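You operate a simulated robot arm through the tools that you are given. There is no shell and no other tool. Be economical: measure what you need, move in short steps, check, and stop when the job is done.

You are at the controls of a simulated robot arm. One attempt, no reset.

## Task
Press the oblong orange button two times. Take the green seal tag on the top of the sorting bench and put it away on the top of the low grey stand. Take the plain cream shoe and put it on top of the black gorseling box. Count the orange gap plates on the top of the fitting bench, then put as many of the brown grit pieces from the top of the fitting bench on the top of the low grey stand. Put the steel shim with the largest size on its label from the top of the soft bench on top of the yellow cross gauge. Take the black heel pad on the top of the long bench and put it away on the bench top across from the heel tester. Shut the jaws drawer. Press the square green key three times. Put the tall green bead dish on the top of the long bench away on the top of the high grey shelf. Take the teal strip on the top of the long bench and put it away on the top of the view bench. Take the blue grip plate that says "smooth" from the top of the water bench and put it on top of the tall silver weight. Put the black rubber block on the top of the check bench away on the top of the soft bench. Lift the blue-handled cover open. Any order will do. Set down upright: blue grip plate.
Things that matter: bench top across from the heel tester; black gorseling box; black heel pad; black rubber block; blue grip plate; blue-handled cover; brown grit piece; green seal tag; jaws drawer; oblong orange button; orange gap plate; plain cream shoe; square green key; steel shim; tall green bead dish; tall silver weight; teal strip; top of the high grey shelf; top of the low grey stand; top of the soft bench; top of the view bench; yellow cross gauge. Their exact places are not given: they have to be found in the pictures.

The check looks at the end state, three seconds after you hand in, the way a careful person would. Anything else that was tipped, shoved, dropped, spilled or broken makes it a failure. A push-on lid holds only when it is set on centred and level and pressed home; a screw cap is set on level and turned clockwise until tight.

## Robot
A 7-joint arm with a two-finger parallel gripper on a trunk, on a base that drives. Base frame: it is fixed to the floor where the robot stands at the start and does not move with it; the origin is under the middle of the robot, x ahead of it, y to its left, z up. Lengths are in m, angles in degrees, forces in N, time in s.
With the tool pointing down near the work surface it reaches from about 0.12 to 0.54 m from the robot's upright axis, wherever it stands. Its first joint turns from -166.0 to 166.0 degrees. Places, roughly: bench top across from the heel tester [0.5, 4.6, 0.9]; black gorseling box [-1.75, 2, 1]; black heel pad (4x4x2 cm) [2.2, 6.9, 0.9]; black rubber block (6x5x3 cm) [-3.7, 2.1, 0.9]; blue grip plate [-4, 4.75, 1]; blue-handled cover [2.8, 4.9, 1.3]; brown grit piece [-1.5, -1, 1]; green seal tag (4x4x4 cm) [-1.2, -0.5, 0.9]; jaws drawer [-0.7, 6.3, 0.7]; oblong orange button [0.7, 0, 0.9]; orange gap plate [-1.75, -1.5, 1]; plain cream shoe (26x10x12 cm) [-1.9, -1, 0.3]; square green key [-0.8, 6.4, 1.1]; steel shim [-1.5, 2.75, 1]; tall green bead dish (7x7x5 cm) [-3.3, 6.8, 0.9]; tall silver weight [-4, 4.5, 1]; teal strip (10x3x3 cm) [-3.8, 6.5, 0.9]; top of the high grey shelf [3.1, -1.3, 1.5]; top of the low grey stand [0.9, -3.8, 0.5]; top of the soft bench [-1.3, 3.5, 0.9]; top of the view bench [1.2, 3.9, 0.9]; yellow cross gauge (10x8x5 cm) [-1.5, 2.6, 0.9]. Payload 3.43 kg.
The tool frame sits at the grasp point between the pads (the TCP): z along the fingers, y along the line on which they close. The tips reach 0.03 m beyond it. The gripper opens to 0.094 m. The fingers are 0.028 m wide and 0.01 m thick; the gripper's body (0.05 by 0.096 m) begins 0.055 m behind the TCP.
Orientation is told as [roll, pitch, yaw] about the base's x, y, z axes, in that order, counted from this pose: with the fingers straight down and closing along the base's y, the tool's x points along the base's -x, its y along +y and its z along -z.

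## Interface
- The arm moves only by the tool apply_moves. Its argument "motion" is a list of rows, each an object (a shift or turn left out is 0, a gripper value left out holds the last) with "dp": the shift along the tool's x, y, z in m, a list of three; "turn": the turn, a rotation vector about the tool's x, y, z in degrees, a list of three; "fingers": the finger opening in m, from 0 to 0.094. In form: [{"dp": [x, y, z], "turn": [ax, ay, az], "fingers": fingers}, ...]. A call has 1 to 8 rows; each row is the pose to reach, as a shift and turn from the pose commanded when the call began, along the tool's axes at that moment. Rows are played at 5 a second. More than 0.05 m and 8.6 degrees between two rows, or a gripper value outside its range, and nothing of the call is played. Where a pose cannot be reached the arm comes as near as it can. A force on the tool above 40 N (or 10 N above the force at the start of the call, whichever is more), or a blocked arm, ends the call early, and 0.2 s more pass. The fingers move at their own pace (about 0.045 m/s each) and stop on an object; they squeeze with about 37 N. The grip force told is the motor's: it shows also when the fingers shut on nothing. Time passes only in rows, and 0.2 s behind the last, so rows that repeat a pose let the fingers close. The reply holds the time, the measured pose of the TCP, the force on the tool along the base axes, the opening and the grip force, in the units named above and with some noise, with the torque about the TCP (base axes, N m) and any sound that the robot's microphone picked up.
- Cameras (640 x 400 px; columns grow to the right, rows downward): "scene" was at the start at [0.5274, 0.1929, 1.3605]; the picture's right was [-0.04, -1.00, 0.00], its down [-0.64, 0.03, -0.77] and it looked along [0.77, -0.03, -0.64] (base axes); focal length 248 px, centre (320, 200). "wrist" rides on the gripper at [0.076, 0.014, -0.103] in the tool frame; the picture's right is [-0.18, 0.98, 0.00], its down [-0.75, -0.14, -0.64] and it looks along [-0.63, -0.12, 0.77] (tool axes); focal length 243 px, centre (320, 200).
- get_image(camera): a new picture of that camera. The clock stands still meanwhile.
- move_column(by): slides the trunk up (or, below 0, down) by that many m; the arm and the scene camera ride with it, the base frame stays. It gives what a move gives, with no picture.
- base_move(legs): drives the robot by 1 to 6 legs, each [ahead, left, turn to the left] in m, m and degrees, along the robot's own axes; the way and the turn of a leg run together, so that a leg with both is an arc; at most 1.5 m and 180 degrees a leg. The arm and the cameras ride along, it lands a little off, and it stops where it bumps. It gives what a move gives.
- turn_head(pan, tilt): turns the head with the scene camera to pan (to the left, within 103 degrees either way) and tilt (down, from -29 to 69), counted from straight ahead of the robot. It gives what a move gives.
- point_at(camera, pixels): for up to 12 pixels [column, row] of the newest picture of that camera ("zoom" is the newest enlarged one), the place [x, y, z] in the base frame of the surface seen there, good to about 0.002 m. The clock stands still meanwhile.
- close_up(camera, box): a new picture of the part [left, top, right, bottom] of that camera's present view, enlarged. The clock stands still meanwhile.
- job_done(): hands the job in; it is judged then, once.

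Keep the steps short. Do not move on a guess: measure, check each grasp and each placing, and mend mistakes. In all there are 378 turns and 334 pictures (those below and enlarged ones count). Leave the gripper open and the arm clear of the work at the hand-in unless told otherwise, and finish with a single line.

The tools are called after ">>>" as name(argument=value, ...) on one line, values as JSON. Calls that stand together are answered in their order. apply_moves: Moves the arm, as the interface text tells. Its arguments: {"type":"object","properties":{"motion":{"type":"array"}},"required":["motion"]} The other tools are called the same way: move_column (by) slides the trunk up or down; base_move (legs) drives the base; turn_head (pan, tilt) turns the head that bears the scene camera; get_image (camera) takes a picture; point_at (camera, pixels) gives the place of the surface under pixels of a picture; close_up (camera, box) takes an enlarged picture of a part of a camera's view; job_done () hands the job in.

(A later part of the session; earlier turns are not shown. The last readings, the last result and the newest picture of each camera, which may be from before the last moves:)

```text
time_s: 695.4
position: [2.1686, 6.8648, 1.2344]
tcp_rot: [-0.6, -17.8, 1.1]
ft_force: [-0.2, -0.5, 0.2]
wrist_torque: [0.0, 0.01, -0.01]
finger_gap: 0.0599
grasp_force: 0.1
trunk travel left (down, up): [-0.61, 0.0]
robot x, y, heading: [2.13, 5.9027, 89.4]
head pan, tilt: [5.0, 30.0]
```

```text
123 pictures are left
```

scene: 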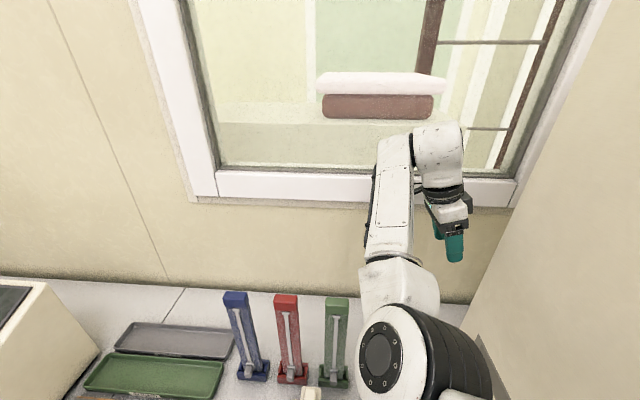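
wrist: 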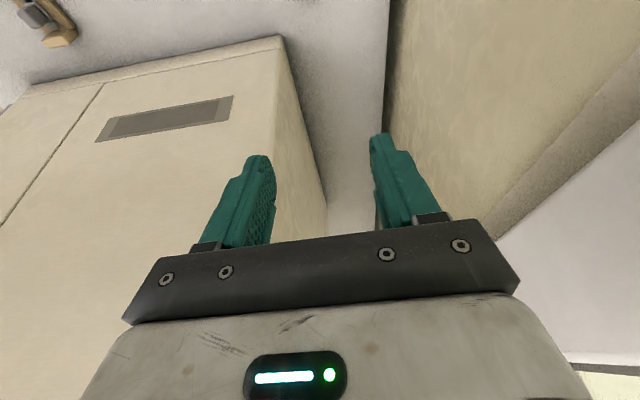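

Forearm is now right of the posts. Descend 0.2 straight down and check.

>>> apply_moves(motion=[{"dp": [0.0122, 0, 0.0381]}, {"dp": [0.0245, 0, 0.0762]}, {"dp": [0.0367, 0, 0.1142]}, {"dp": [0.049, 0, 0.1523]}, {"dp": [0.0612, 0, 0.1904]}])

>>> get_image(camera="scene")

>>> get_image(camera="wrist")

```text
time_s: 696.6
position: [2.1692, 6.8586, 1.0364]
tcp_rot: [-0.5, -17.8, 1.1]
ft_force: [-0.1, 0.5, 0.1]
wrist_torque: [-0.01, 0.01, -0.01]
finger_gap: 0.0599
grasp_force: 0.0
trunk travel left (down, up): [-0.61, 0.0]
robot x, y, heading: [2.1298, 5.9018, 89.3]
head pan, tilt: [5.0, 30.0]
```

```text
122 pictures are left
```

scene: 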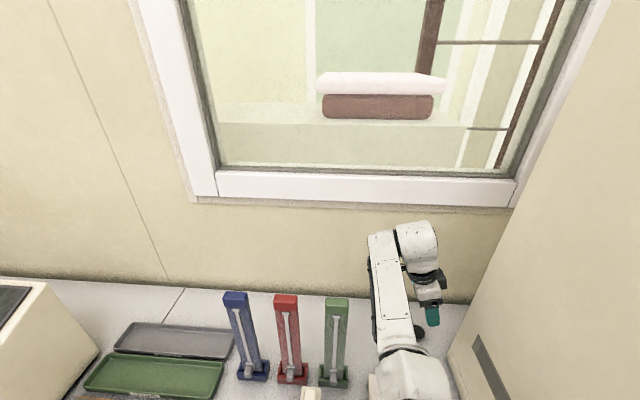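

```text
121 pictures are left
```

wrist: 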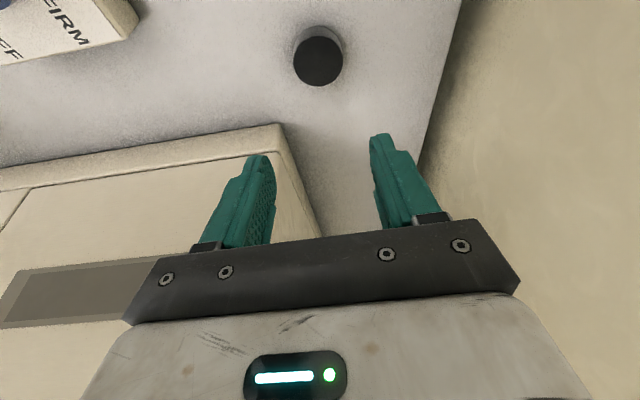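

>>> point_at(camera="wrist", pixels=[[318, 62], [297, 62], [340, 62], [318, 42], [318, 82], [300, 20]])

```text
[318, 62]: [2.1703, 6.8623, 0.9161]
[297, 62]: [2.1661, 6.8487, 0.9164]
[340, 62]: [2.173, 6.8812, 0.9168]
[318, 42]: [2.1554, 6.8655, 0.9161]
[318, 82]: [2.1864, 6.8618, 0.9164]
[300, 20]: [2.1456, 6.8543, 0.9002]
```

>>> apply_moves(motion=[{"dp": [0.014, 0.0055, 0.04]}, {"dp": [0.026, 0.0055, 0.07]}, {"dp": [0.034, 0.0055, 0.088]}, {"dp": [0.0372, 0.0055, 0.0963]}, {"dp": [0.0372, 0.0055, 0.0963], "fingers": 0.0}, {"dp": [0.0372, 0.0055, 0.0963]}, {"dp": [0.0372, 0.0055, 0.0963]}, {"dp": [0.0372, 0.0055, 0.0963]}])

>>> apply_moves(motion=[{"dp": [-0.0122, 0, -0.0381]}, {"dp": [-0.0245, 0, -0.0762]}, {"dp": [-0.0367, 0, -0.1142]}, {"dp": [-0.049, 0, -0.1523]}, {"dp": [-0.0612, 0, -0.1904]}, {"dp": [-0.0734, 0, -0.2285]}, {"dp": [-0.0856, 0, -0.2666]}])

>>> get_image(camera="wrist")

```text
time_s: 698.4
position: [2.1622, 6.8633, 0.933]
tcp_rot: [-0.5, -17.8, 1.1]
ft_force: [-1.2, 0.9, 0.5]
wrist_torque: [-0.03, 0.01, -0.03]
finger_gap: 0.0299
grasp_force: 37.0
trunk travel left (down, up): [-0.61, 0.0]
robot x, y, heading: [2.1286, 5.9085, 89.1]
head pan, tilt: [5.0, 30.0]
```

```text
time_s: 700.0
position: [2.16, 6.8634, 1.2136]
tcp_rot: [-0.7, -17.7, 1.1]
ft_force: [-0.1, -0.4, -0.5]
wrist_torque: [0.02, 0.01, 0.02]
finger_gap: 0.0312
grasp_force: 37.5
trunk travel left (down, up): [-0.61, 0.0]
robot x, y, heading: [2.127, 5.9084, 89.2]
head pan, tilt: [5.0, 30.0]
```

```text
120 pictures are left
```

wrist: 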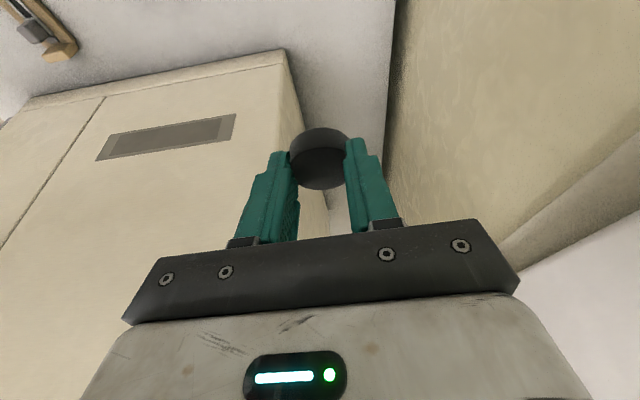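

Pad held. Back out, straighten the hand, and drive to the west bench's north end.

>>> base_move(legs=[[-0.5, 0, 0]])

>>> apply_moves(motion=[{"dp": [0, -0.04, 0], "turn": [0, 6, 0]}, {"dp": [0, -0.08, 0], "turn": [0, 12, 0]}, {"dp": [0, -0.12, 0], "turn": [0, 17.8, 0]}])

>>> base_move(legs=[[0, 0, 90], [1.35, 0, 0], [0, 0, 90]])

>>> turn_head(pan=0, tilt=45)

>>> get_image(camera="scene")

>>> get_image(camera="wrist")

```text
time_s: 703.0
position: [2.1598, 6.3489, 1.2126]
tcp_rot: [-0.6, -17.8, 0.5]
ft_force: [-0.4, -0.3, -0.2]
wrist_torque: [-0.01, 0.0, 0.03]
finger_gap: 0.0359
grasp_force: 37.1
trunk travel left (down, up): [-0.61, 0.0]
robot x, y, heading: [2.1187, 5.389, 88.7]
head pan, tilt: [5.0, 30.0]
```

```text
time_s: 703.8
position: [2.1626, 6.2284, 1.2138]
tcp_rot: [-0.6, 0.0, 0.2]
ft_force: [-0.3, -0.4, 0.0]
wrist_torque: [-0.02, 0.03, 0.01]
finger_gap: 0.0362
grasp_force: 37.0
trunk travel left (down, up): [-0.61, 0.0]
robot x, y, heading: [2.1207, 5.3867, 88.5]
head pan, tilt: [5.0, 30.0]
```

```text
time_s: 718.1
position: [0.7763, 4.5699, 1.2144]
tcp_rot: [-0.5, 0.1, -177.9]
ft_force: [0.4, 0.3, 0.3]
wrist_torque: [0.02, 0.0, 0.01]
finger_gap: 0.0361
grasp_force: 36.8
trunk travel left (down, up): [-0.61, 0.0]
robot x, y, heading: [0.7914, 5.4113, -89.7]
head pan, tilt: [5.0, 30.0]
```

```text
time_s: 718.9
position: [0.7757, 4.5695, 1.2144]
tcp_rot: [-0.5, 0.0, -177.8]
ft_force: [-0.4, -0.2, -0.9]
wrist_torque: [-0.01, -0.01, -0.02]
finger_gap: 0.0363
grasp_force: 37.2
trunk travel left (down, up): [-0.61, 0.0]
robot x, y, heading: [0.7909, 5.4084, -89.9]
head pan, tilt: [0.0, 45.0]
```

```text
119 pictures are left
```

scene: 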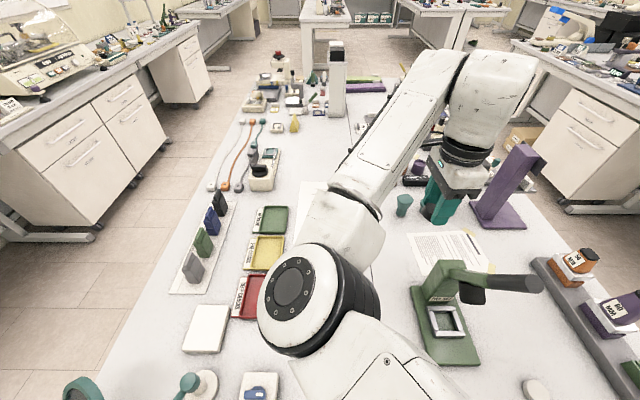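

```text
118 pictures are left
```

wrist: 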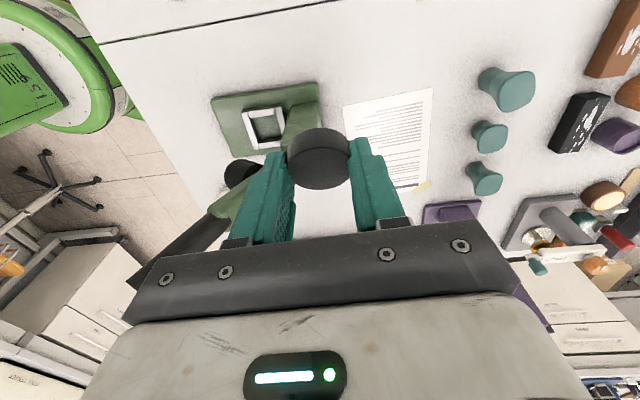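

>>> point_at(camera="scene", pixels=[[500, 340], [530, 340], [560, 340], [535, 388], [480, 360], [545, 300], [410, 300], [545, 270], [610, 340], [540, 282], [450, 300], [460, 385]])

>>> close_up(camera="scene", box=[380, 130, 640, 400])

```text
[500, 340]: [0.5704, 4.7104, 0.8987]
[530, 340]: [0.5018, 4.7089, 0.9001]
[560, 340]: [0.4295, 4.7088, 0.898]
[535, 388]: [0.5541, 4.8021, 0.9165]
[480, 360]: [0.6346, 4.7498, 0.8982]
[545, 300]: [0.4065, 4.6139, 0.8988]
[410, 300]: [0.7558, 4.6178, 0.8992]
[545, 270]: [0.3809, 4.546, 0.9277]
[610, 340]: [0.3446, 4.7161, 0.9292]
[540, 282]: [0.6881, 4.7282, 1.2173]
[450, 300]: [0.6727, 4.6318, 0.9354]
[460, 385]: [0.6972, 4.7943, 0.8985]
```

```text
1.48 times, centred on (510, 265) of scene
```

zoom: 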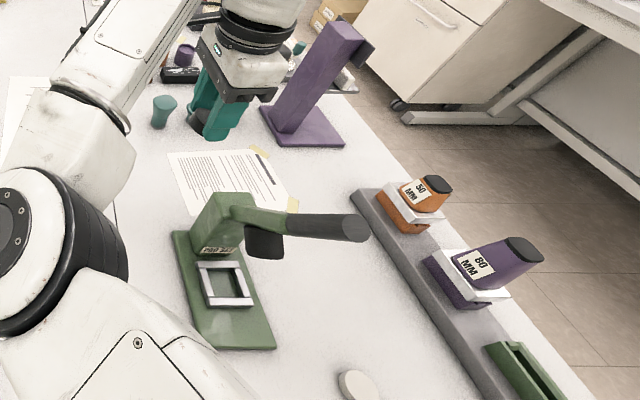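

The green tester's raised handle reaches (0.69,4.73,1.22); I go around it: back up, strafe right, then forward to put the pad at about (0.49,4.69).

>>> base_move(legs=[[-0.35, 0, 0], [0, -0.31, 0], [0.17, 0, 0]])

>>> get_image(camera="scene")

>>> get_image(camera="wrist")

```text
time_s: 724.0
position: [0.4622, 4.753, 1.2141]
tcp_rot: [-0.5, 0.0, -177.6]
ft_force: [0.1, -0.2, -0.2]
wrist_torque: [0.02, -0.03, 0.0]
finger_gap: 0.0361
grasp_force: 36.9
trunk travel left (down, up): [-0.61, 0.0]
robot x, y, heading: [0.4724, 5.5917, -89.4]
head pan, tilt: [0.0, 45.0]
```

```text
116 pictures are left
```

scene: 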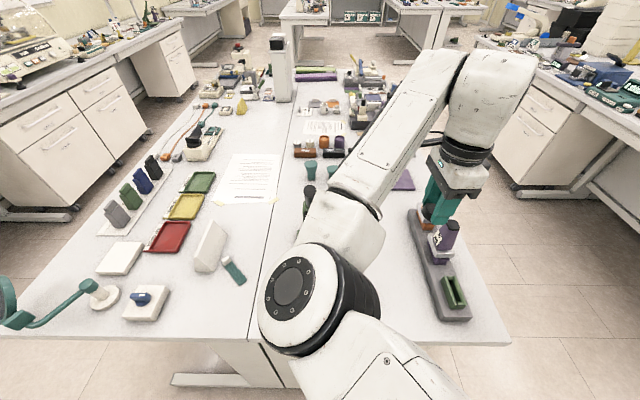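

```text
115 pictures are left
```

wrist: 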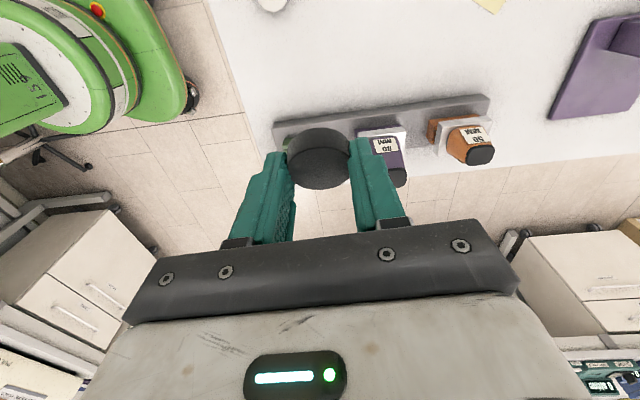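

>>> point_at(camera="scene", pixels=[[309, 195], [345, 215], [330, 250], [300, 240], [385, 150], [350, 190], [320, 330], [275, 290]])

```text
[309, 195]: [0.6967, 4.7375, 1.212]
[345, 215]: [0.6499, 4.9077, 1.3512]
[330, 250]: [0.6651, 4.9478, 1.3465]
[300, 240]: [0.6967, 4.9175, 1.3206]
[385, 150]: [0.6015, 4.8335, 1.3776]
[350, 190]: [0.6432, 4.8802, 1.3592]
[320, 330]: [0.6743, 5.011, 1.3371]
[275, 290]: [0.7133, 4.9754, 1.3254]
```

Forearm clears the handle. I move down with the same lean (−17.8°) used at pickup so the pad comes down flat.

>>> apply_moves(motion=[{"dp": [0.005, 0.013, 0.04], "turn": [0, -3, 0]}, {"dp": [0.01, 0.026, 0.08], "turn": [0, -7, 0]}, {"dp": [0.015, 0.039, 0.12], "turn": [0, -11, 0]}, {"dp": [0.02, 0.052, 0.16], "turn": [0, -15, 0]}, {"dp": [0.0233, 0.064, 0.2], "turn": [0, -17.8, 0]}])

>>> get_image(camera="wrist")

>>> get_image(camera="scene")

```text
time_s: 725.2
position: [0.4869, 4.6919, 1.0089]
tcp_rot: [-0.4, -17.9, -177.5]
ft_force: [0.4, 0.4, -0.8]
wrist_torque: [0.0, -0.04, -0.03]
finger_gap: 0.036
grasp_force: 36.8
trunk travel left (down, up): [-0.61, 0.0]
robot x, y, heading: [0.4723, 5.5908, -89.3]
head pan, tilt: [0.0, 45.0]
```

```text
114 pictures are left
```

wrist: 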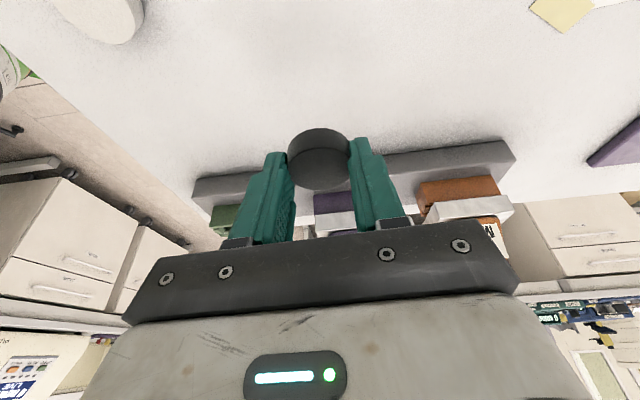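

```text
113 pictures are left
```

scene: 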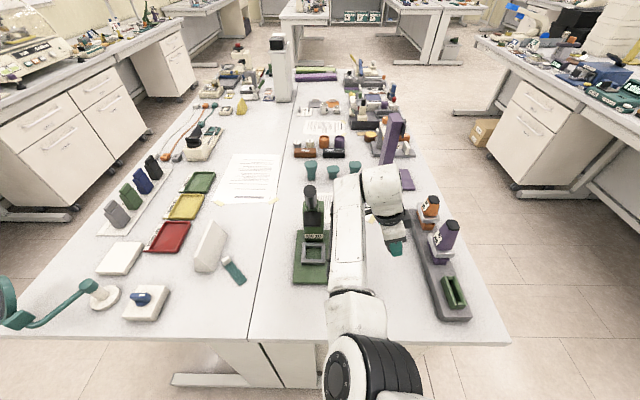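

>>> apply_moves(motion=[{"dp": [0.012, 0, 0.037]}, {"dp": [0.019, 0, 0.06]}, {"dp": [0.0218, 0, 0.068]}, {"dp": [0.0228, 0, 0.071]}])

```text
time_s: 726.2
position: [0.4877, 4.6945, 0.9373]
tcp_rot: [-0.6, -17.9, -177.5]
ft_force: [0.2, 0.0, 1.1]
wrist_torque: [-0.02, -0.01, -0.01]
finger_gap: 0.036
grasp_force: 37.3
trunk travel left (down, up): [-0.61, 0.0]
robot x, y, heading: [0.4741, 5.5947, -89.4]
head pan, tilt: [0.0, 45.0]
```

>>> apply_moves(motion=[{"dp": [0.0008, 0, 0.002]}, {"dp": [0.0008, 0, 0.002], "fingers": 0.06}, {"dp": [0.0008, 0, 0.002]}, {"dp": [-0.009, 0, -0.028]}, {"dp": [-0.021, 0, -0.066]}, {"dp": [-0.034, 0, -0.105]}, {"dp": [-0.046, 0, -0.145]}, {"dp": [-0.058, 0, -0.185]}])

>>> get_image(camera="wrist")

```text
time_s: 728.0
position: [0.4893, 4.6851, 1.1351]
tcp_rot: [-0.6, -17.8, -177.4]
ft_force: [0.3, -0.1, -0.8]
wrist_torque: [-0.01, 0.0, -0.01]
finger_gap: 0.0602
grasp_force: 0.1
trunk travel left (down, up): [-0.61, 0.0]
robot x, y, heading: [0.4731, 5.5928, -89.3]
head pan, tilt: [0.0, 45.0]
```

```text
112 pictures are left
```

wrist: 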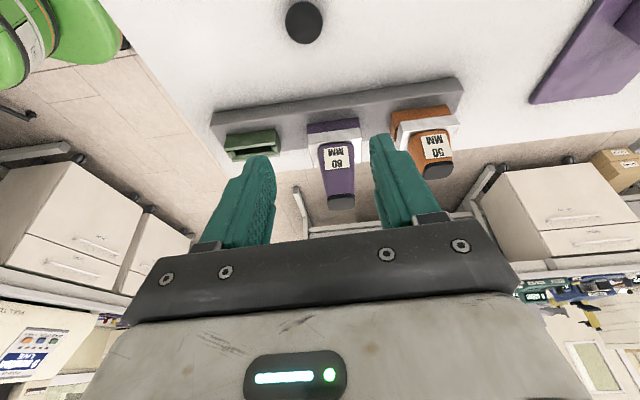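

Heel pad placed. Now the blue-handled cover near (2.8,4.9): straighten, back off, face east.

>>> apply_moves(motion=[{"dp": [0, 0, -0.03], "turn": [0, 6, 0]}, {"dp": [0, 0, -0.06], "turn": [0, 12, 0]}, {"dp": [0, 0, -0.09], "turn": [0, 17.8, 0]}])

>>> base_move(legs=[[-0.2, 0, 0], [0, 0, 90], [1.25, 0, 0], [0, -0.5, 0]])

>>> turn_head(pan=0, tilt=30)

>>> get_image(camera="scene")

```text
time_s: 728.8
position: [0.5167, 4.6889, 1.2194]
tcp_rot: [-0.5, 0.1, -177.7]
ft_force: [-0.2, -0.1, 0.0]
wrist_torque: [-0.03, 0.02, -0.01]
finger_gap: 0.0599
grasp_force: 0.1
trunk travel left (down, up): [-0.61, 0.0]
robot x, y, heading: [0.4698, 5.5936, -89.5]
head pan, tilt: [0.0, 45.0]
```

```text
time_s: 742.9
position: [2.6603, 5.4128, 1.219]
tcp_rot: [-0.5, 0.0, -86.2]
ft_force: [0.6, 0.4, 0.0]
wrist_torque: [0.01, 0.0, -0.01]
finger_gap: 0.0602
grasp_force: 0.0
trunk travel left (down, up): [-0.61, 0.0]
robot x, y, heading: [1.7614, 5.3447, 2.1]
head pan, tilt: [0.0, 45.0]
```

```text
time_s: 743.6
position: [2.66, 5.4119, 1.2188]
tcp_rot: [-0.5, 0.0, -86.3]
ft_force: [-0.1, 0.3, -0.1]
wrist_torque: [0.01, 0.02, -0.01]
finger_gap: 0.0601
grasp_force: 0.0
trunk travel left (down, up): [-0.61, 0.0]
robot x, y, heading: [1.7542, 5.3472, 1.8]
head pan, tilt: [0.0, 30.0]
```

```text
111 pictures are left
```

scene: 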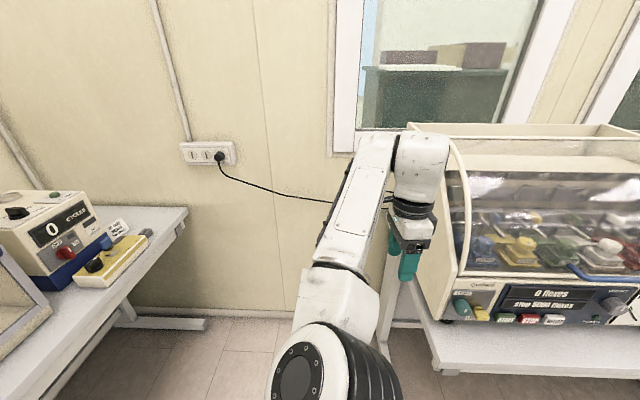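

>>> base_move(legs=[[-0.35, 0, -1], [0, -0.45, 0]])

>>> turn_head(pan=0, tilt=30)

>>> get_image(camera="scene")

```text
time_s: 747.8
position: [2.3197, 5.0145, 1.2186]
tcp_rot: [-0.5, 0.0, -89.2]
ft_force: [0.1, 0.0, -0.6]
wrist_torque: [0.0, 0.01, 0.0]
finger_gap: 0.0597
grasp_force: 0.0
trunk travel left (down, up): [-0.61, 0.0]
robot x, y, heading: [1.4163, 4.9937, -0.7]
head pan, tilt: [0.0, 30.0]
stopped in leg 2: the robot was blocked; the commanded pose is now the measured one
```

```text
time_s: 748.4
position: [2.3196, 5.0136, 1.2194]
tcp_rot: [-0.5, 0.0, -89.2]
ft_force: [0.3, 0.4, 0.2]
wrist_torque: [0.03, -0.01, 0.04]
finger_gap: 0.0601
grasp_force: 0.1
trunk travel left (down, up): [-0.61, 0.0]
robot x, y, heading: [1.4193, 4.9911, -0.7]
head pan, tilt: [0.0, 30.0]
```

```text
110 pictures are left
```

scene: 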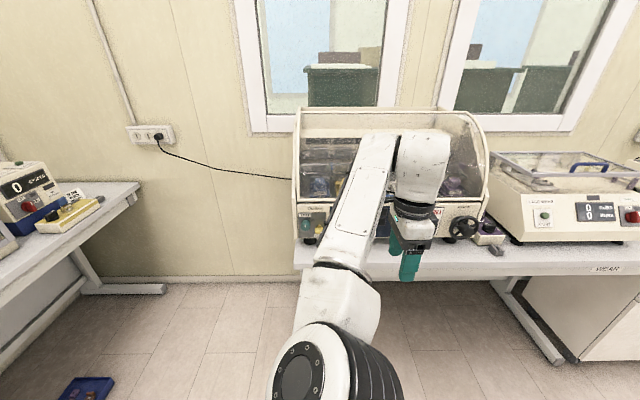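

The base touched the view bench's foot. I move left/forward away from it, then look at the machine.

>>> base_move(legs=[[0, 0.12, 0], [0.35, 0, 0]])

>>> turn_head(pan=-35, tilt=35)

>>> get_image(camera="scene")

>>> get_image(camera="wrist")

```text
time_s: 751.5
position: [2.6702, 5.1398, 1.2179]
tcp_rot: [-0.5, -0.1, -88.7]
ft_force: [0.1, -0.4, -0.2]
wrist_torque: [0.02, -0.02, 0.0]
finger_gap: 0.0601
grasp_force: 0.0
trunk travel left (down, up): [-0.61, 0.0]
robot x, y, heading: [1.7674, 5.1154, -0.5]
head pan, tilt: [0.0, 30.0]
```

```text
time_s: 752.5
position: [2.6694, 5.1392, 1.2199]
tcp_rot: [-0.5, 0.0, -88.7]
ft_force: [-0.5, 0.5, 0.3]
wrist_torque: [0.02, 0.03, 0.01]
finger_gap: 0.0601
grasp_force: 0.1
trunk travel left (down, up): [-0.61, 0.0]
robot x, y, heading: [1.7652, 5.1142, -0.1]
head pan, tilt: [-35.0, 35.0]
```

```text
109 pictures are left
```

scene: 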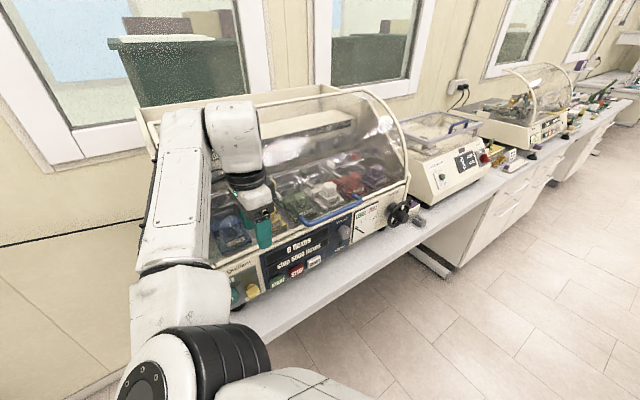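

```text
108 pictures are left
```

wrist: 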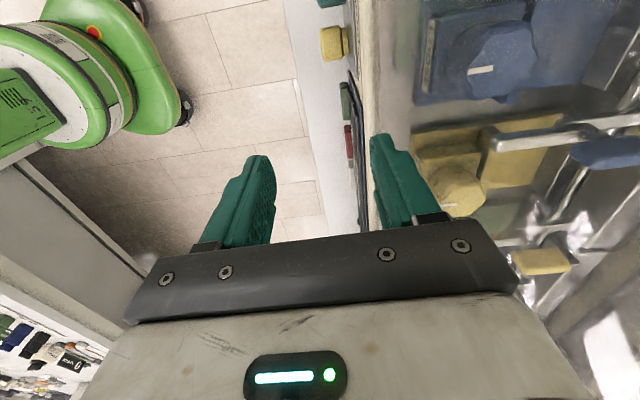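

>>> point_at(camera="scene", pixels=[[330, 216], [302, 222], [358, 202], [320, 222], [406, 180], [400, 140], [370, 100], [330, 88], [290, 255], [262, 230], [380, 215], [345, 210]])

>>> close_up(camera="scene", box=[230, 130, 430, 300])

```text
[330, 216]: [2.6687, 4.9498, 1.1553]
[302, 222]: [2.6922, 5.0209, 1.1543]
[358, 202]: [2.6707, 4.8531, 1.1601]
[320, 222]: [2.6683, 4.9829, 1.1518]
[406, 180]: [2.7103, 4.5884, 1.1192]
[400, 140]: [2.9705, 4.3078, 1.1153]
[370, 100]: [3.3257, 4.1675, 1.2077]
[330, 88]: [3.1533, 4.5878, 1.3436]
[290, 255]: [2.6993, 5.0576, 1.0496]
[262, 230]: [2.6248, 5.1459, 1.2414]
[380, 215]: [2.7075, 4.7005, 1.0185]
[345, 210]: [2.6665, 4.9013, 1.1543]
```

```text
2.35 times, centred on (330, 215) of scene
```

zoom: 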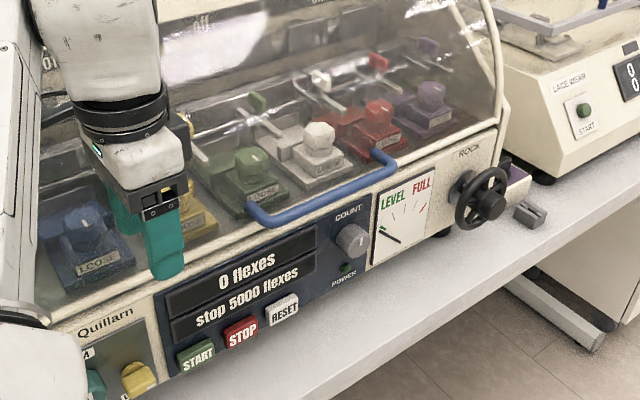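

>>> base_move(legs=[[-0.15, 0, 0]])

>>> turn_head(pan=-25, tilt=25)

>>> get_image(camera="scene")

>>> close_up(camera="scene", box=[200, 60, 460, 260])

```text
time_s: 753.9
position: [2.5177, 5.1382, 1.2178]
tcp_rot: [-0.5, 0.0, -88.8]
ft_force: [0.0, 0.7, -0.6]
wrist_torque: [-0.01, 0.0, -0.01]
finger_gap: 0.0597
grasp_force: 0.0
trunk travel left (down, up): [-0.61, 0.0]
robot x, y, heading: [1.6153, 5.1156, -0.5]
head pan, tilt: [-35.0, 35.0]
```

```text
time_s: 754.6
position: [2.5186, 5.1381, 1.2182]
tcp_rot: [-0.5, 0.0, -88.9]
ft_force: [0.3, -0.2, 0.6]
wrist_torque: [-0.01, 0.01, 0.03]
finger_gap: 0.0603
grasp_force: 0.1
trunk travel left (down, up): [-0.61, 0.0]
robot x, y, heading: [1.6166, 5.1114, -0.6]
head pan, tilt: [-25.0, 25.0]
```

```text
106 pictures are left
```

scene: 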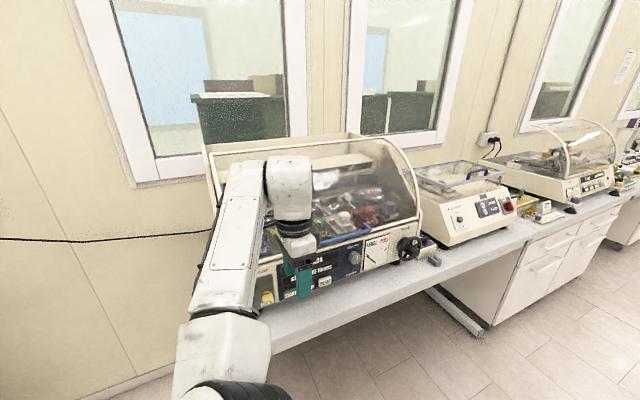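

```text
2.00 times, centred on (330, 160) of scene
```

zoom: 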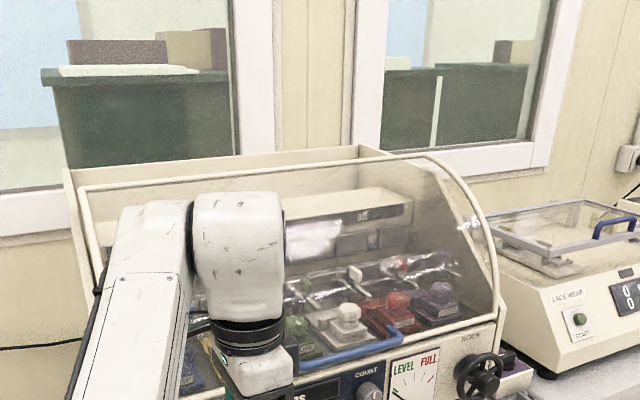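

>>> point_at(camera="zoom", pixels=[[410, 157], [250, 173], [370, 160], [435, 168], [460, 192], [480, 225], [493, 265], [497, 305], [350, 150], [90, 200], [390, 340]])

```text
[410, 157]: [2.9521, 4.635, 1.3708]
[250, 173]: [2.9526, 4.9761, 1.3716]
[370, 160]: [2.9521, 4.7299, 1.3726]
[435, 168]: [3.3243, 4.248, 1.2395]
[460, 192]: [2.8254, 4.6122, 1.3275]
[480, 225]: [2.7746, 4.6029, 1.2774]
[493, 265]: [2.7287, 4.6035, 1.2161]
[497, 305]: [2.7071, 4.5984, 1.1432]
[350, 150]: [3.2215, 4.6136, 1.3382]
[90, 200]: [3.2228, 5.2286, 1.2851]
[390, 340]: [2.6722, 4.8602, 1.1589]
```

The cover's bar handle: x 2.668, y 4.85–5.02, z≈1.155; my hand already closes along x. Retract the arm, then position the base in front of it.

>>> apply_moves(motion=[{"dp": [0, -0.045, -0.01], "fingers": 0.034}, {"dp": [0, -0.09, -0.02]}, {"dp": [0, -0.135, -0.03]}, {"dp": [0, -0.18, -0.04]}])

>>> base_move(legs=[[0.24, -0.17, 0]])

>>> get_image(camera="wrist")

>>> get_image(camera="scene")

```text
time_s: 755.6
position: [2.3395, 5.1322, 1.2599]
tcp_rot: [-0.6, 0.0, -88.9]
ft_force: [0.1, 0.8, -0.9]
wrist_torque: [0.0, -0.01, -0.03]
finger_gap: 0.0339
grasp_force: 0.0
trunk travel left (down, up): [-0.61, 0.0]
robot x, y, heading: [1.6134, 5.1127, -0.2]
head pan, tilt: [-25.0, 25.0]
```

```text
time_s: 757.6
position: [2.5713, 4.954, 1.2585]
tcp_rot: [-0.5, 0.0, -88.7]
ft_force: [0.5, -1.1, 0.4]
wrist_torque: [-0.05, 0.01, 0.0]
finger_gap: 0.0339
grasp_force: 0.1
trunk travel left (down, up): [-0.61, 0.0]
robot x, y, heading: [1.8427, 4.936, -0.5]
head pan, tilt: [-25.0, 25.0]
```

```text
104 pictures are left
```

wrist: 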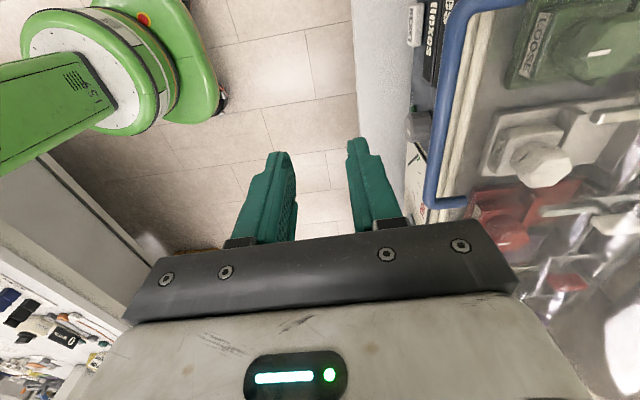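

```text
103 pictures are left
```

scene: 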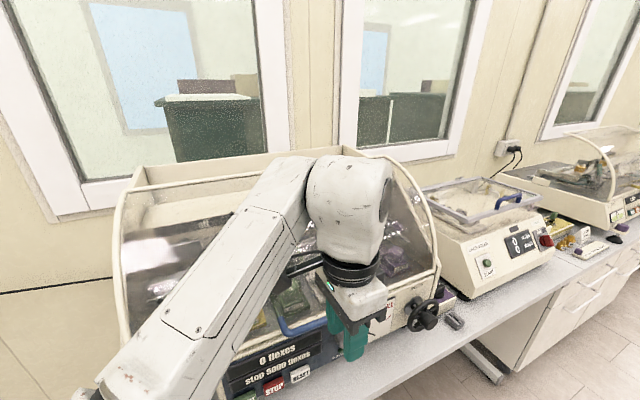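

>>> point_at(camera="wrist", pixels=[[440, 120], [434, 160], [452, 60], [430, 195], [463, 120], [478, 60], [425, 130], [447, 200], [480, 8]])

```text
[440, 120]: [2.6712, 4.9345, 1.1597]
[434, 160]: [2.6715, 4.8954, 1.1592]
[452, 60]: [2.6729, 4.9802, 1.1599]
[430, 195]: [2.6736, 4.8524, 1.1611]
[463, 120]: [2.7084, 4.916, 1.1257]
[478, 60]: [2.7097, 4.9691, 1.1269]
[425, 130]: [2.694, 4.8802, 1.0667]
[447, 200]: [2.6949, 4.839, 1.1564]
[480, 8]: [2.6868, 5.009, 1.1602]
```

>>> apply_moves(motion=[{"dp": [-0.01, 0.045, 0]}, {"dp": [-0.0213, 0.0875, 0.005]}, {"dp": [-0.0213, 0.0993, 0.04]}, {"dp": [-0.0213, 0.0993, 0.075]}, {"dp": [-0.0213, 0.0993, 0.096]}])

>>> get_image(camera="wrist")

```text
time_s: 758.8
position: [2.6681, 4.9366, 1.1636]
tcp_rot: [-0.6, 0.0, -88.7]
ft_force: [0.1, -0.5, -0.3]
wrist_torque: [0.03, 0.0, 0.03]
finger_gap: 0.0337
grasp_force: 0.1
trunk travel left (down, up): [-0.61, 0.0]
robot x, y, heading: [1.8461, 4.9358, -0.0]
head pan, tilt: [-25.0, 25.0]
```

```text
102 pictures are left
```

wrist: 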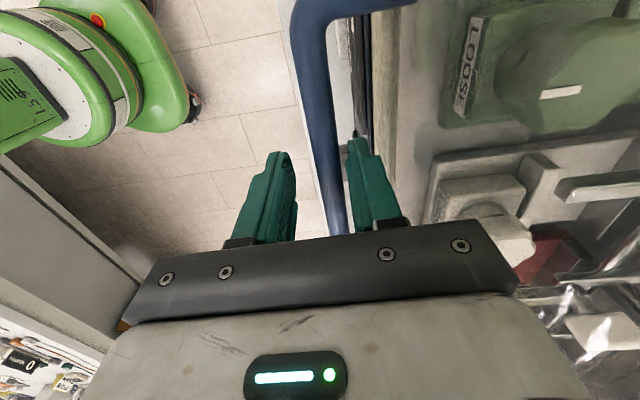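

The bar is between the fingers. Close and lift gently 2 cm to feel the hinge.

>>> apply_moves(motion=[{"dp": [0, 0, 0], "fingers": 0.0}, {"dp": [0, 0, 0]}, {"dp": [0, 0, 0]}])

>>> apply_moves(motion=[{"dp": [0, 0, -0.006]}, {"dp": [0, 0, -0.012]}, {"dp": [0, 0, -0.018]}])

```text
time_s: 759.5
position: [2.6739, 4.9367, 1.1641]
tcp_rot: [0.4, 0.0, -88.6]
ft_force: [16.0, 0.2, -5.0]
wrist_torque: [-0.09, -0.31, -1.01]
finger_gap: 0.0143
grasp_force: 36.6
trunk travel left (down, up): [-0.61, 0.0]
robot x, y, heading: [1.846, 4.9339, -0.3]
head pan, tilt: [-25.0, 25.0]
stopped in row 3: the force on the tool passed its limit at 44 N (the readings are from after the stop); the commanded pose is now the measured one
```

```text
time_s: 760.3
position: [2.6778, 4.936, 1.1819]
tcp_rot: [0.6, -0.1, -88.5]
ft_force: [15.6, 1.1, -4.6]
wrist_torque: [-0.11, -0.36, -1.29]
finger_gap: 0.0141
grasp_force: 45.2
trunk travel left (down, up): [-0.61, 0.0]
robot x, y, heading: [1.851, 4.9335, -0.3]
head pan, tilt: [-25.0, 25.0]
stopped in row 3: the force on the tool passed its limit at 42 N (the readings are from after the stop); the commanded pose is now the measured one
```

The hood turns about an axis near (2.95, z 1.12), going up and back. I put it back down, release, bring the base 0.22 closer, and regrip.

>>> apply_moves(motion=[{"dp": [0, -0.002, 0.009]}, {"dp": [0, -0.004, 0.017]}, {"dp": [0, -0.004, 0.017], "fingers": 0.034}, {"dp": [0, -0.004, 0.017]}, {"dp": [0, -0.004, -0.025]}, {"dp": [0, -0.004, -0.07]}])

>>> apply_moves(motion=[{"dp": [0, -0.045, 0]}, {"dp": [0, -0.09, 0]}, {"dp": [0, -0.135, 0]}, {"dp": [0, -0.18, 0]}, {"dp": [0, -0.22, 0]}])

```text
time_s: 761.7
position: [2.6668, 4.938, 1.2509]
tcp_rot: [0.4, -0.1, -88.5]
ft_force: [-0.6, -0.5, -0.2]
wrist_torque: [0.04, 0.01, 0.01]
finger_gap: 0.034
grasp_force: 0.1
trunk travel left (down, up): [-0.61, 0.0]
robot x, y, heading: [1.849, 4.935, -0.6]
head pan, tilt: [-25.0, 25.0]
```

```text
time_s: 762.9
position: [2.4515, 4.9307, 1.2501]
tcp_rot: [0.5, -0.2, -88.3]
ft_force: [-0.6, 0.0, -0.1]
wrist_torque: [0.01, 0.01, 0.0]
finger_gap: 0.034
grasp_force: 0.0
trunk travel left (down, up): [-0.61, 0.0]
robot x, y, heading: [1.8473, 4.9344, -0.3]
head pan, tilt: [-25.0, 25.0]
```

>>> base_move(legs=[[0.2, 0, 0]])

>>> get_image(camera="wrist")

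```text
time_s: 764.5
position: [2.6496, 4.9299, 1.25]
tcp_rot: [0.6, -0.1, -88.6]
ft_force: [0.2, 0.1, -0.1]
wrist_torque: [-0.01, 0.03, -0.02]
finger_gap: 0.0342
grasp_force: 0.1
trunk travel left (down, up): [-0.61, 0.0]
robot x, y, heading: [2.0454, 4.9352, -0.6]
head pan, tilt: [-25.0, 25.0]
```

```text
101 pictures are left
```

wrist: 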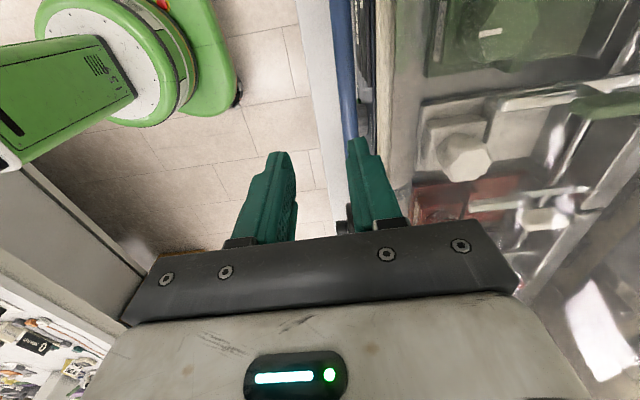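

>>> apply_moves(motion=[{"dp": [0.005, 0.022, 0.03]}, {"dp": [0.005, 0.0235, 0.065]}, {"dp": [0.005, 0.0235, 0.086]}, {"dp": [0.005, 0.0235, 0.086], "fingers": 0.0}, {"dp": [0.005, 0.0235, 0.086]}, {"dp": [0.005, 0.0235, 0.086]}])

```text
time_s: 765.9
position: [2.6738, 4.9326, 1.1642]
tcp_rot: [0.5, -0.1, -88.5]
ft_force: [18.8, 1.6, 2.8]
wrist_torque: [-0.02, -0.24, -1.17]
finger_gap: 0.0145
grasp_force: 44.9
trunk travel left (down, up): [-0.61, 0.0]
robot x, y, heading: [2.0413, 4.9373, -0.5]
head pan, tilt: [-25.0, 25.0]
```

>>> apply_moves(motion=[{"dp": [0, 0.006, -0.015]}, {"dp": [0, 0.009, -0.03]}, {"dp": [0, 0.017, -0.058]}, {"dp": [0, 0.029, -0.086]}, {"dp": [0, 0.043, -0.112]}])

```text
time_s: 766.9
position: [2.6951, 4.934, 1.2446]
tcp_rot: [-0.1, -0.1, -89.4]
ft_force: [-12.5, -0.8, 1.2]
wrist_torque: [-0.12, 0.39, -1.44]
finger_gap: 0.0139
grasp_force: 45.2
trunk travel left (down, up): [-0.61, 0.0]
robot x, y, heading: [2.043, 4.9339, -0.3]
head pan, tilt: [-25.0, 25.0]
stopped in row 4: the force on the tool passed its limit at 54 N (the readings are from after the stop); the commanded pose is now the measured one
```

>>> apply_moves(motion=[{"dp": [0, 0.0025, -0.014]}, {"dp": [0, 0.008, -0.028]}, {"dp": [0, 0.014, -0.042]}, {"dp": [0, 0.0205, -0.0563]}])

```text
time_s: 767.9
position: [2.723, 4.932, 1.2965]
tcp_rot: [0.4, -0.3, -88.8]
ft_force: [16.0, 2.1, -11.8]
wrist_torque: [0.07, -0.39, -1.22]
finger_gap: 0.0139
grasp_force: 44.9
trunk travel left (down, up): [-0.61, 0.0]
robot x, y, heading: [2.044, 4.9343, -0.3]
head pan, tilt: [-25.0, 25.0]
stopped in row 4: the force on the tool passed its limit at 42 N (the readings are from after the stop); the commanded pose is now the measured one
```

>>> apply_moves(motion=[{"dp": [0, 0.0114, -0.0096]}, {"dp": [0, 0.0197, -0.0192]}, {"dp": [0, 0.0297, -0.0298]}, {"dp": [0, 0.0403, -0.0398]}, {"dp": [0, 0.0514, -0.0493]}, {"dp": [0, 0.063, -0.0582]}, {"dp": [0, 0.075, -0.0665]}, {"dp": [0, 0.0875, -0.0741]}])

>>> get_image(camera="scene")

```text
time_s: 769.0
position: [2.7525, 4.9343, 1.3349]
tcp_rot: [-0.8, -2.0, -89.1]
ft_force: [-13.4, -1.3, 10.3]
wrist_torque: [-0.29, 0.46, -1.45]
finger_gap: 0.0139
grasp_force: 45.4
trunk travel left (down, up): [-0.61, 0.0]
robot x, y, heading: [2.0418, 4.9302, -0.5]
head pan, tilt: [-25.0, 25.0]
stopped in row 5: the force on the tool passed its limit at 44 N (the readings are from after the stop); the commanded pose is now the measured one
```

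```text
100 pictures are left
```

scene: 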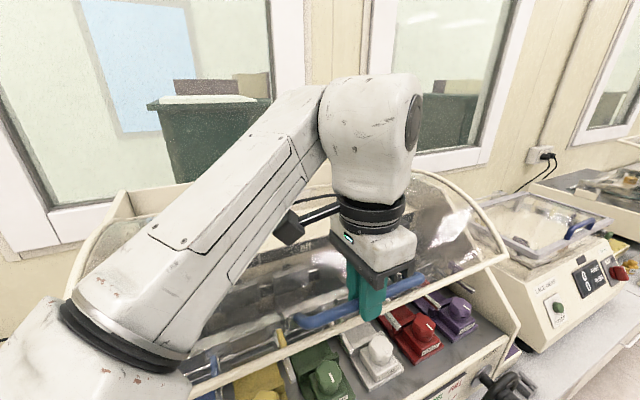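

>>> apply_moves(motion=[{"dp": [0, 0.004, -0.008]}, {"dp": [0, 0.01, -0.0145]}, {"dp": [0, 0.019, -0.021]}, {"dp": [0, 0.0305, -0.0295]}, {"dp": [0, 0.0425, -0.0375]}, {"dp": [0, 0.055, -0.045]}, {"dp": [0, 0.0675, -0.052]}])

```text
time_s: 769.7
position: [2.7627, 4.9351, 1.3424]
tcp_rot: [-2.6, -4.1, -88.7]
ft_force: [-14.3, 1.1, 11.9]
wrist_torque: [0.02, 0.39, -1.52]
finger_gap: 0.0143
grasp_force: 44.7
trunk travel left (down, up): [-0.61, 0.0]
robot x, y, heading: [2.0476, 4.9335, -0.5]
head pan, tilt: [-25.0, 25.0]
stopped in row 3: the force on the tool passed its limit at 43 N (the readings are from after the stop); the commanded pose is now the measured one
```

The hinge turns out to be farther back (about (3.19, z 1.05)), so the cover must swing much higher than a vertical hand can go. I lower it back and will push it up from below with the tool pointing forward.

>>> apply_moves(motion=[{"dp": [0, -0.027, 0.02]}, {"dp": [0, -0.0403, 0.0441]}, {"dp": [0, -0.0521, 0.0691]}, {"dp": [0, -0.0627, 0.0945]}, {"dp": [0, -0.0719, 0.1205]}, {"dp": [0, -0.0797, 0.147]}, {"dp": [0, -0.0852, 0.1693]}, {"dp": [0, -0.0871, 0.1784]}])

```text
time_s: 770.6
position: [2.708, 4.9343, 1.2704]
tcp_rot: [-2.8, -3.3, -88.5]
ft_force: [-4.7, 8.3, -0.4]
wrist_torque: [-0.04, 0.32, -1.39]
finger_gap: 0.0141
grasp_force: 45.2
trunk travel left (down, up): [-0.61, 0.0]
robot x, y, heading: [2.0419, 4.9331, -0.2]
head pan, tilt: [-25.0, 25.0]
stopped in row 4: the force on the tool passed its limit at 46 N (the readings are from after the stop); the commanded pose is now the measured one
```

>>> apply_moves(motion=[{"dp": [0, -0.004, 0.0115]}, {"dp": [0, -0.0085, 0.0225]}, {"dp": [0, -0.013, 0.0355]}, {"dp": [0, -0.0172, 0.0485]}, {"dp": [0, -0.021, 0.062]}, {"dp": [0, -0.025, 0.075]}, {"dp": [0, -0.03, 0.095]}, {"dp": [0, -0.0324, 0.1055]}])

```text
time_s: 771.5
position: [2.6898, 4.9323, 1.2304]
tcp_rot: [-2.9, -2.9, -88.3]
ft_force: [-4.2, 7.6, -2.6]
wrist_torque: [0.21, 0.27, -1.38]
finger_gap: 0.0142
grasp_force: 44.8
trunk travel left (down, up): [-0.61, 0.0]
robot x, y, heading: [2.0408, 4.9375, -0.3]
head pan, tilt: [-25.0, 25.0]
stopped in row 4: the force on the tool passed its limit at 42 N (the readings are from after the stop); the commanded pose is now the measured one
```

>>> apply_moves(motion=[{"dp": [0, -0.002, 0.007]}, {"dp": [0, -0.004, 0.014]}, {"dp": [0, -0.006, 0.021]}, {"dp": [0, -0.0075, 0.028]}, {"dp": [0, -0.009, 0.035]}, {"dp": [0, -0.0105, 0.042]}, {"dp": [0, -0.012, 0.049]}, {"dp": [0, -0.013, 0.056]}])

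```text
time_s: 773.5
position: [2.6767, 4.9314, 1.1744]
tcp_rot: [-2.7, -2.5, -87.9]
ft_force: [4.0, 6.6, -3.0]
wrist_torque: [0.28, -0.15, -1.18]
finger_gap: 0.0145
grasp_force: 44.9
trunk travel left (down, up): [-0.61, 0.0]
robot x, y, heading: [2.0451, 4.9312, -0.3]
head pan, tilt: [-25.0, 25.0]
stopped in row 8: the force on the tool passed its limit at 41 N (the readings are from after the stop); the commanded pose is now the measured one
```

>>> apply_moves(motion=[{"dp": [0, -0.001, 0.006], "fingers": 0.034}, {"dp": [0, -0.001, 0.006]}, {"dp": [0, -0.002, -0.03]}, {"dp": [0, -0.002, -0.07]}])

>>> base_move(legs=[[-0.35, 0, 0]])

>>> apply_moves(motion=[{"dp": [0, 0, 0], "turn": [-8, 0, 0], "fingers": 0.0}, {"dp": [0, 0.01, 0.0], "turn": [-16, 0, 0]}, {"dp": [0, 0.02, 0.0], "turn": [-24, 0, 0]}, {"dp": [0, 0.03, 0.0], "turn": [-32, 0, 0]}, {"dp": [0, 0.04, 0.0], "turn": [-40, 0, 0]}, {"dp": [0, 0.05, 0.0], "turn": [-48, 0, 0]}, {"dp": [0, 0.06, 0.0], "turn": [-56, 0, 0]}, {"dp": [0, 0.07, 0.0], "turn": [-64, 0, 0]}])

```text
time_s: 774.5
position: [2.6764, 4.9326, 1.2446]
tcp_rot: [-2.7, -2.6, -87.9]
ft_force: [-0.1, 0.2, -0.4]
wrist_torque: [0.0, 0.01, -0.03]
finger_gap: 0.0338
grasp_force: 0.1
trunk travel left (down, up): [-0.61, 0.0]
robot x, y, heading: [2.0415, 4.9344, -0.6]
head pan, tilt: [-25.0, 25.0]
```

```text
time_s: 776.6
position: [2.3422, 4.9331, 1.2436]
tcp_rot: [-2.8, -2.7, -88.1]
ft_force: [0.6, 0.2, -0.6]
wrist_torque: [0.01, 0.01, -0.01]
finger_gap: 0.0341
grasp_force: 0.1
trunk travel left (down, up): [-0.61, 0.0]
robot x, y, heading: [1.7077, 4.9377, -0.5]
head pan, tilt: [-25.0, 25.0]
```

```text
time_s: 778.2
position: [2.4132, 4.9301, 1.2324]
tcp_rot: [45.1, -12.0, -86.2]
ft_force: [-0.5, 0.1, -0.2]
wrist_torque: [0.0, -0.01, 0.01]
finger_gap: 0.0001
grasp_force: 33.2
out of reach, approached as far as the arm can: row 5, 6, 7
trunk travel left (down, up): [-0.61, 0.0]
robot x, y, heading: [1.7083, 4.9336, -0.4]
head pan, tilt: [-25.0, 25.0]
stopped in row 7: the arm was blocked; the commanded pose is now the measured one
```

>>> apply_moves(motion=[{"dp": [0, 0.03, 0.03]}, {"dp": [0, 0.06, 0.06]}, {"dp": [0, 0.09, 0.09]}, {"dp": [0, 0.12, 0.12]}])

>>> get_image(camera="scene")

```text
time_s: 779.2
position: [2.5833, 4.9442, 1.2304]
tcp_rot: [45.2, -11.9, -86.0]
ft_force: [0.3, -0.4, 0.2]
wrist_torque: [0.0, 0.03, -0.04]
finger_gap: 0.0
grasp_force: 32.6
trunk travel left (down, up): [-0.61, 0.0]
robot x, y, heading: [1.7094, 4.9365, -0.4]
head pan, tilt: [-25.0, 25.0]
```

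```text
99 pictures are left
```

scene: 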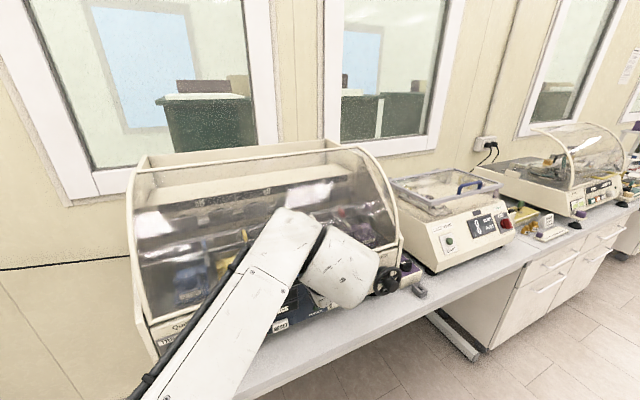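

>>> apply_moves(motion=[{"dp": [0, 0, -0.01], "turn": [-7, 4, 0]}, {"dp": [0, 0, -0.02], "turn": [-14, 8, 0]}, {"dp": [0, 0, -0.03], "turn": [-21, 12, 0]}, {"dp": [0, 0, -0.04], "turn": [-28, 12, 0]}, {"dp": [0, 0, -0.05], "turn": [-35, 12, 0]}])

>>> get_image(camera="wrist")

```text
time_s: 780.4
position: [2.5488, 4.9491, 1.267]
tcp_rot: [78.7, -6.4, -75.6]
ft_force: [-0.3, -0.4, 0.7]
wrist_torque: [-0.02, 0.02, 0.0]
finger_gap: 0.0
grasp_force: 32.7
trunk travel left (down, up): [-0.61, 0.0]
robot x, y, heading: [1.7092, 4.9357, -0.3]
head pan, tilt: [-25.0, 25.0]
```

```text
98 pictures are left
```

wrist: 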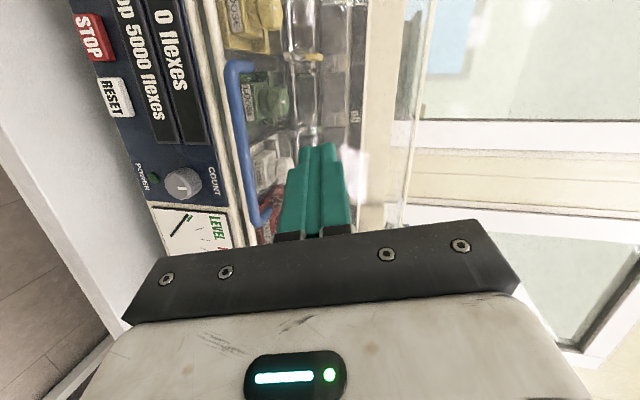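

Tool is nearly level. Level it precisely.

>>> apply_moves(motion=[{"dp": [0, 0, 0], "turn": [-6, -6, 0]}, {"dp": [0, 0, 0], "turn": [-13, -12, 0]}])

```text
refused: row 2 steps farther than a row can; nothing moved
```

>>> apply_moves(motion=[{"dp": [0, 0, 0], "turn": [-5, -4, 0]}, {"dp": [0, 0, 0], "turn": [-9, -8, 0]}, {"dp": [0, 0, 0], "turn": [-13, -12, 0]}])

```text
time_s: 781.2
position: [2.5474, 4.9478, 1.2683]
tcp_rot: [93.2, -7.3, -87.7]
ft_force: [0.4, -0.4, 0.1]
wrist_torque: [-0.02, 0.0, -0.05]
finger_gap: 0.0001
grasp_force: 33.5
trunk travel left (down, up): [-0.61, 0.0]
robot x, y, heading: [1.7057, 4.9354, -0.7]
head pan, tilt: [-25.0, 25.0]
```

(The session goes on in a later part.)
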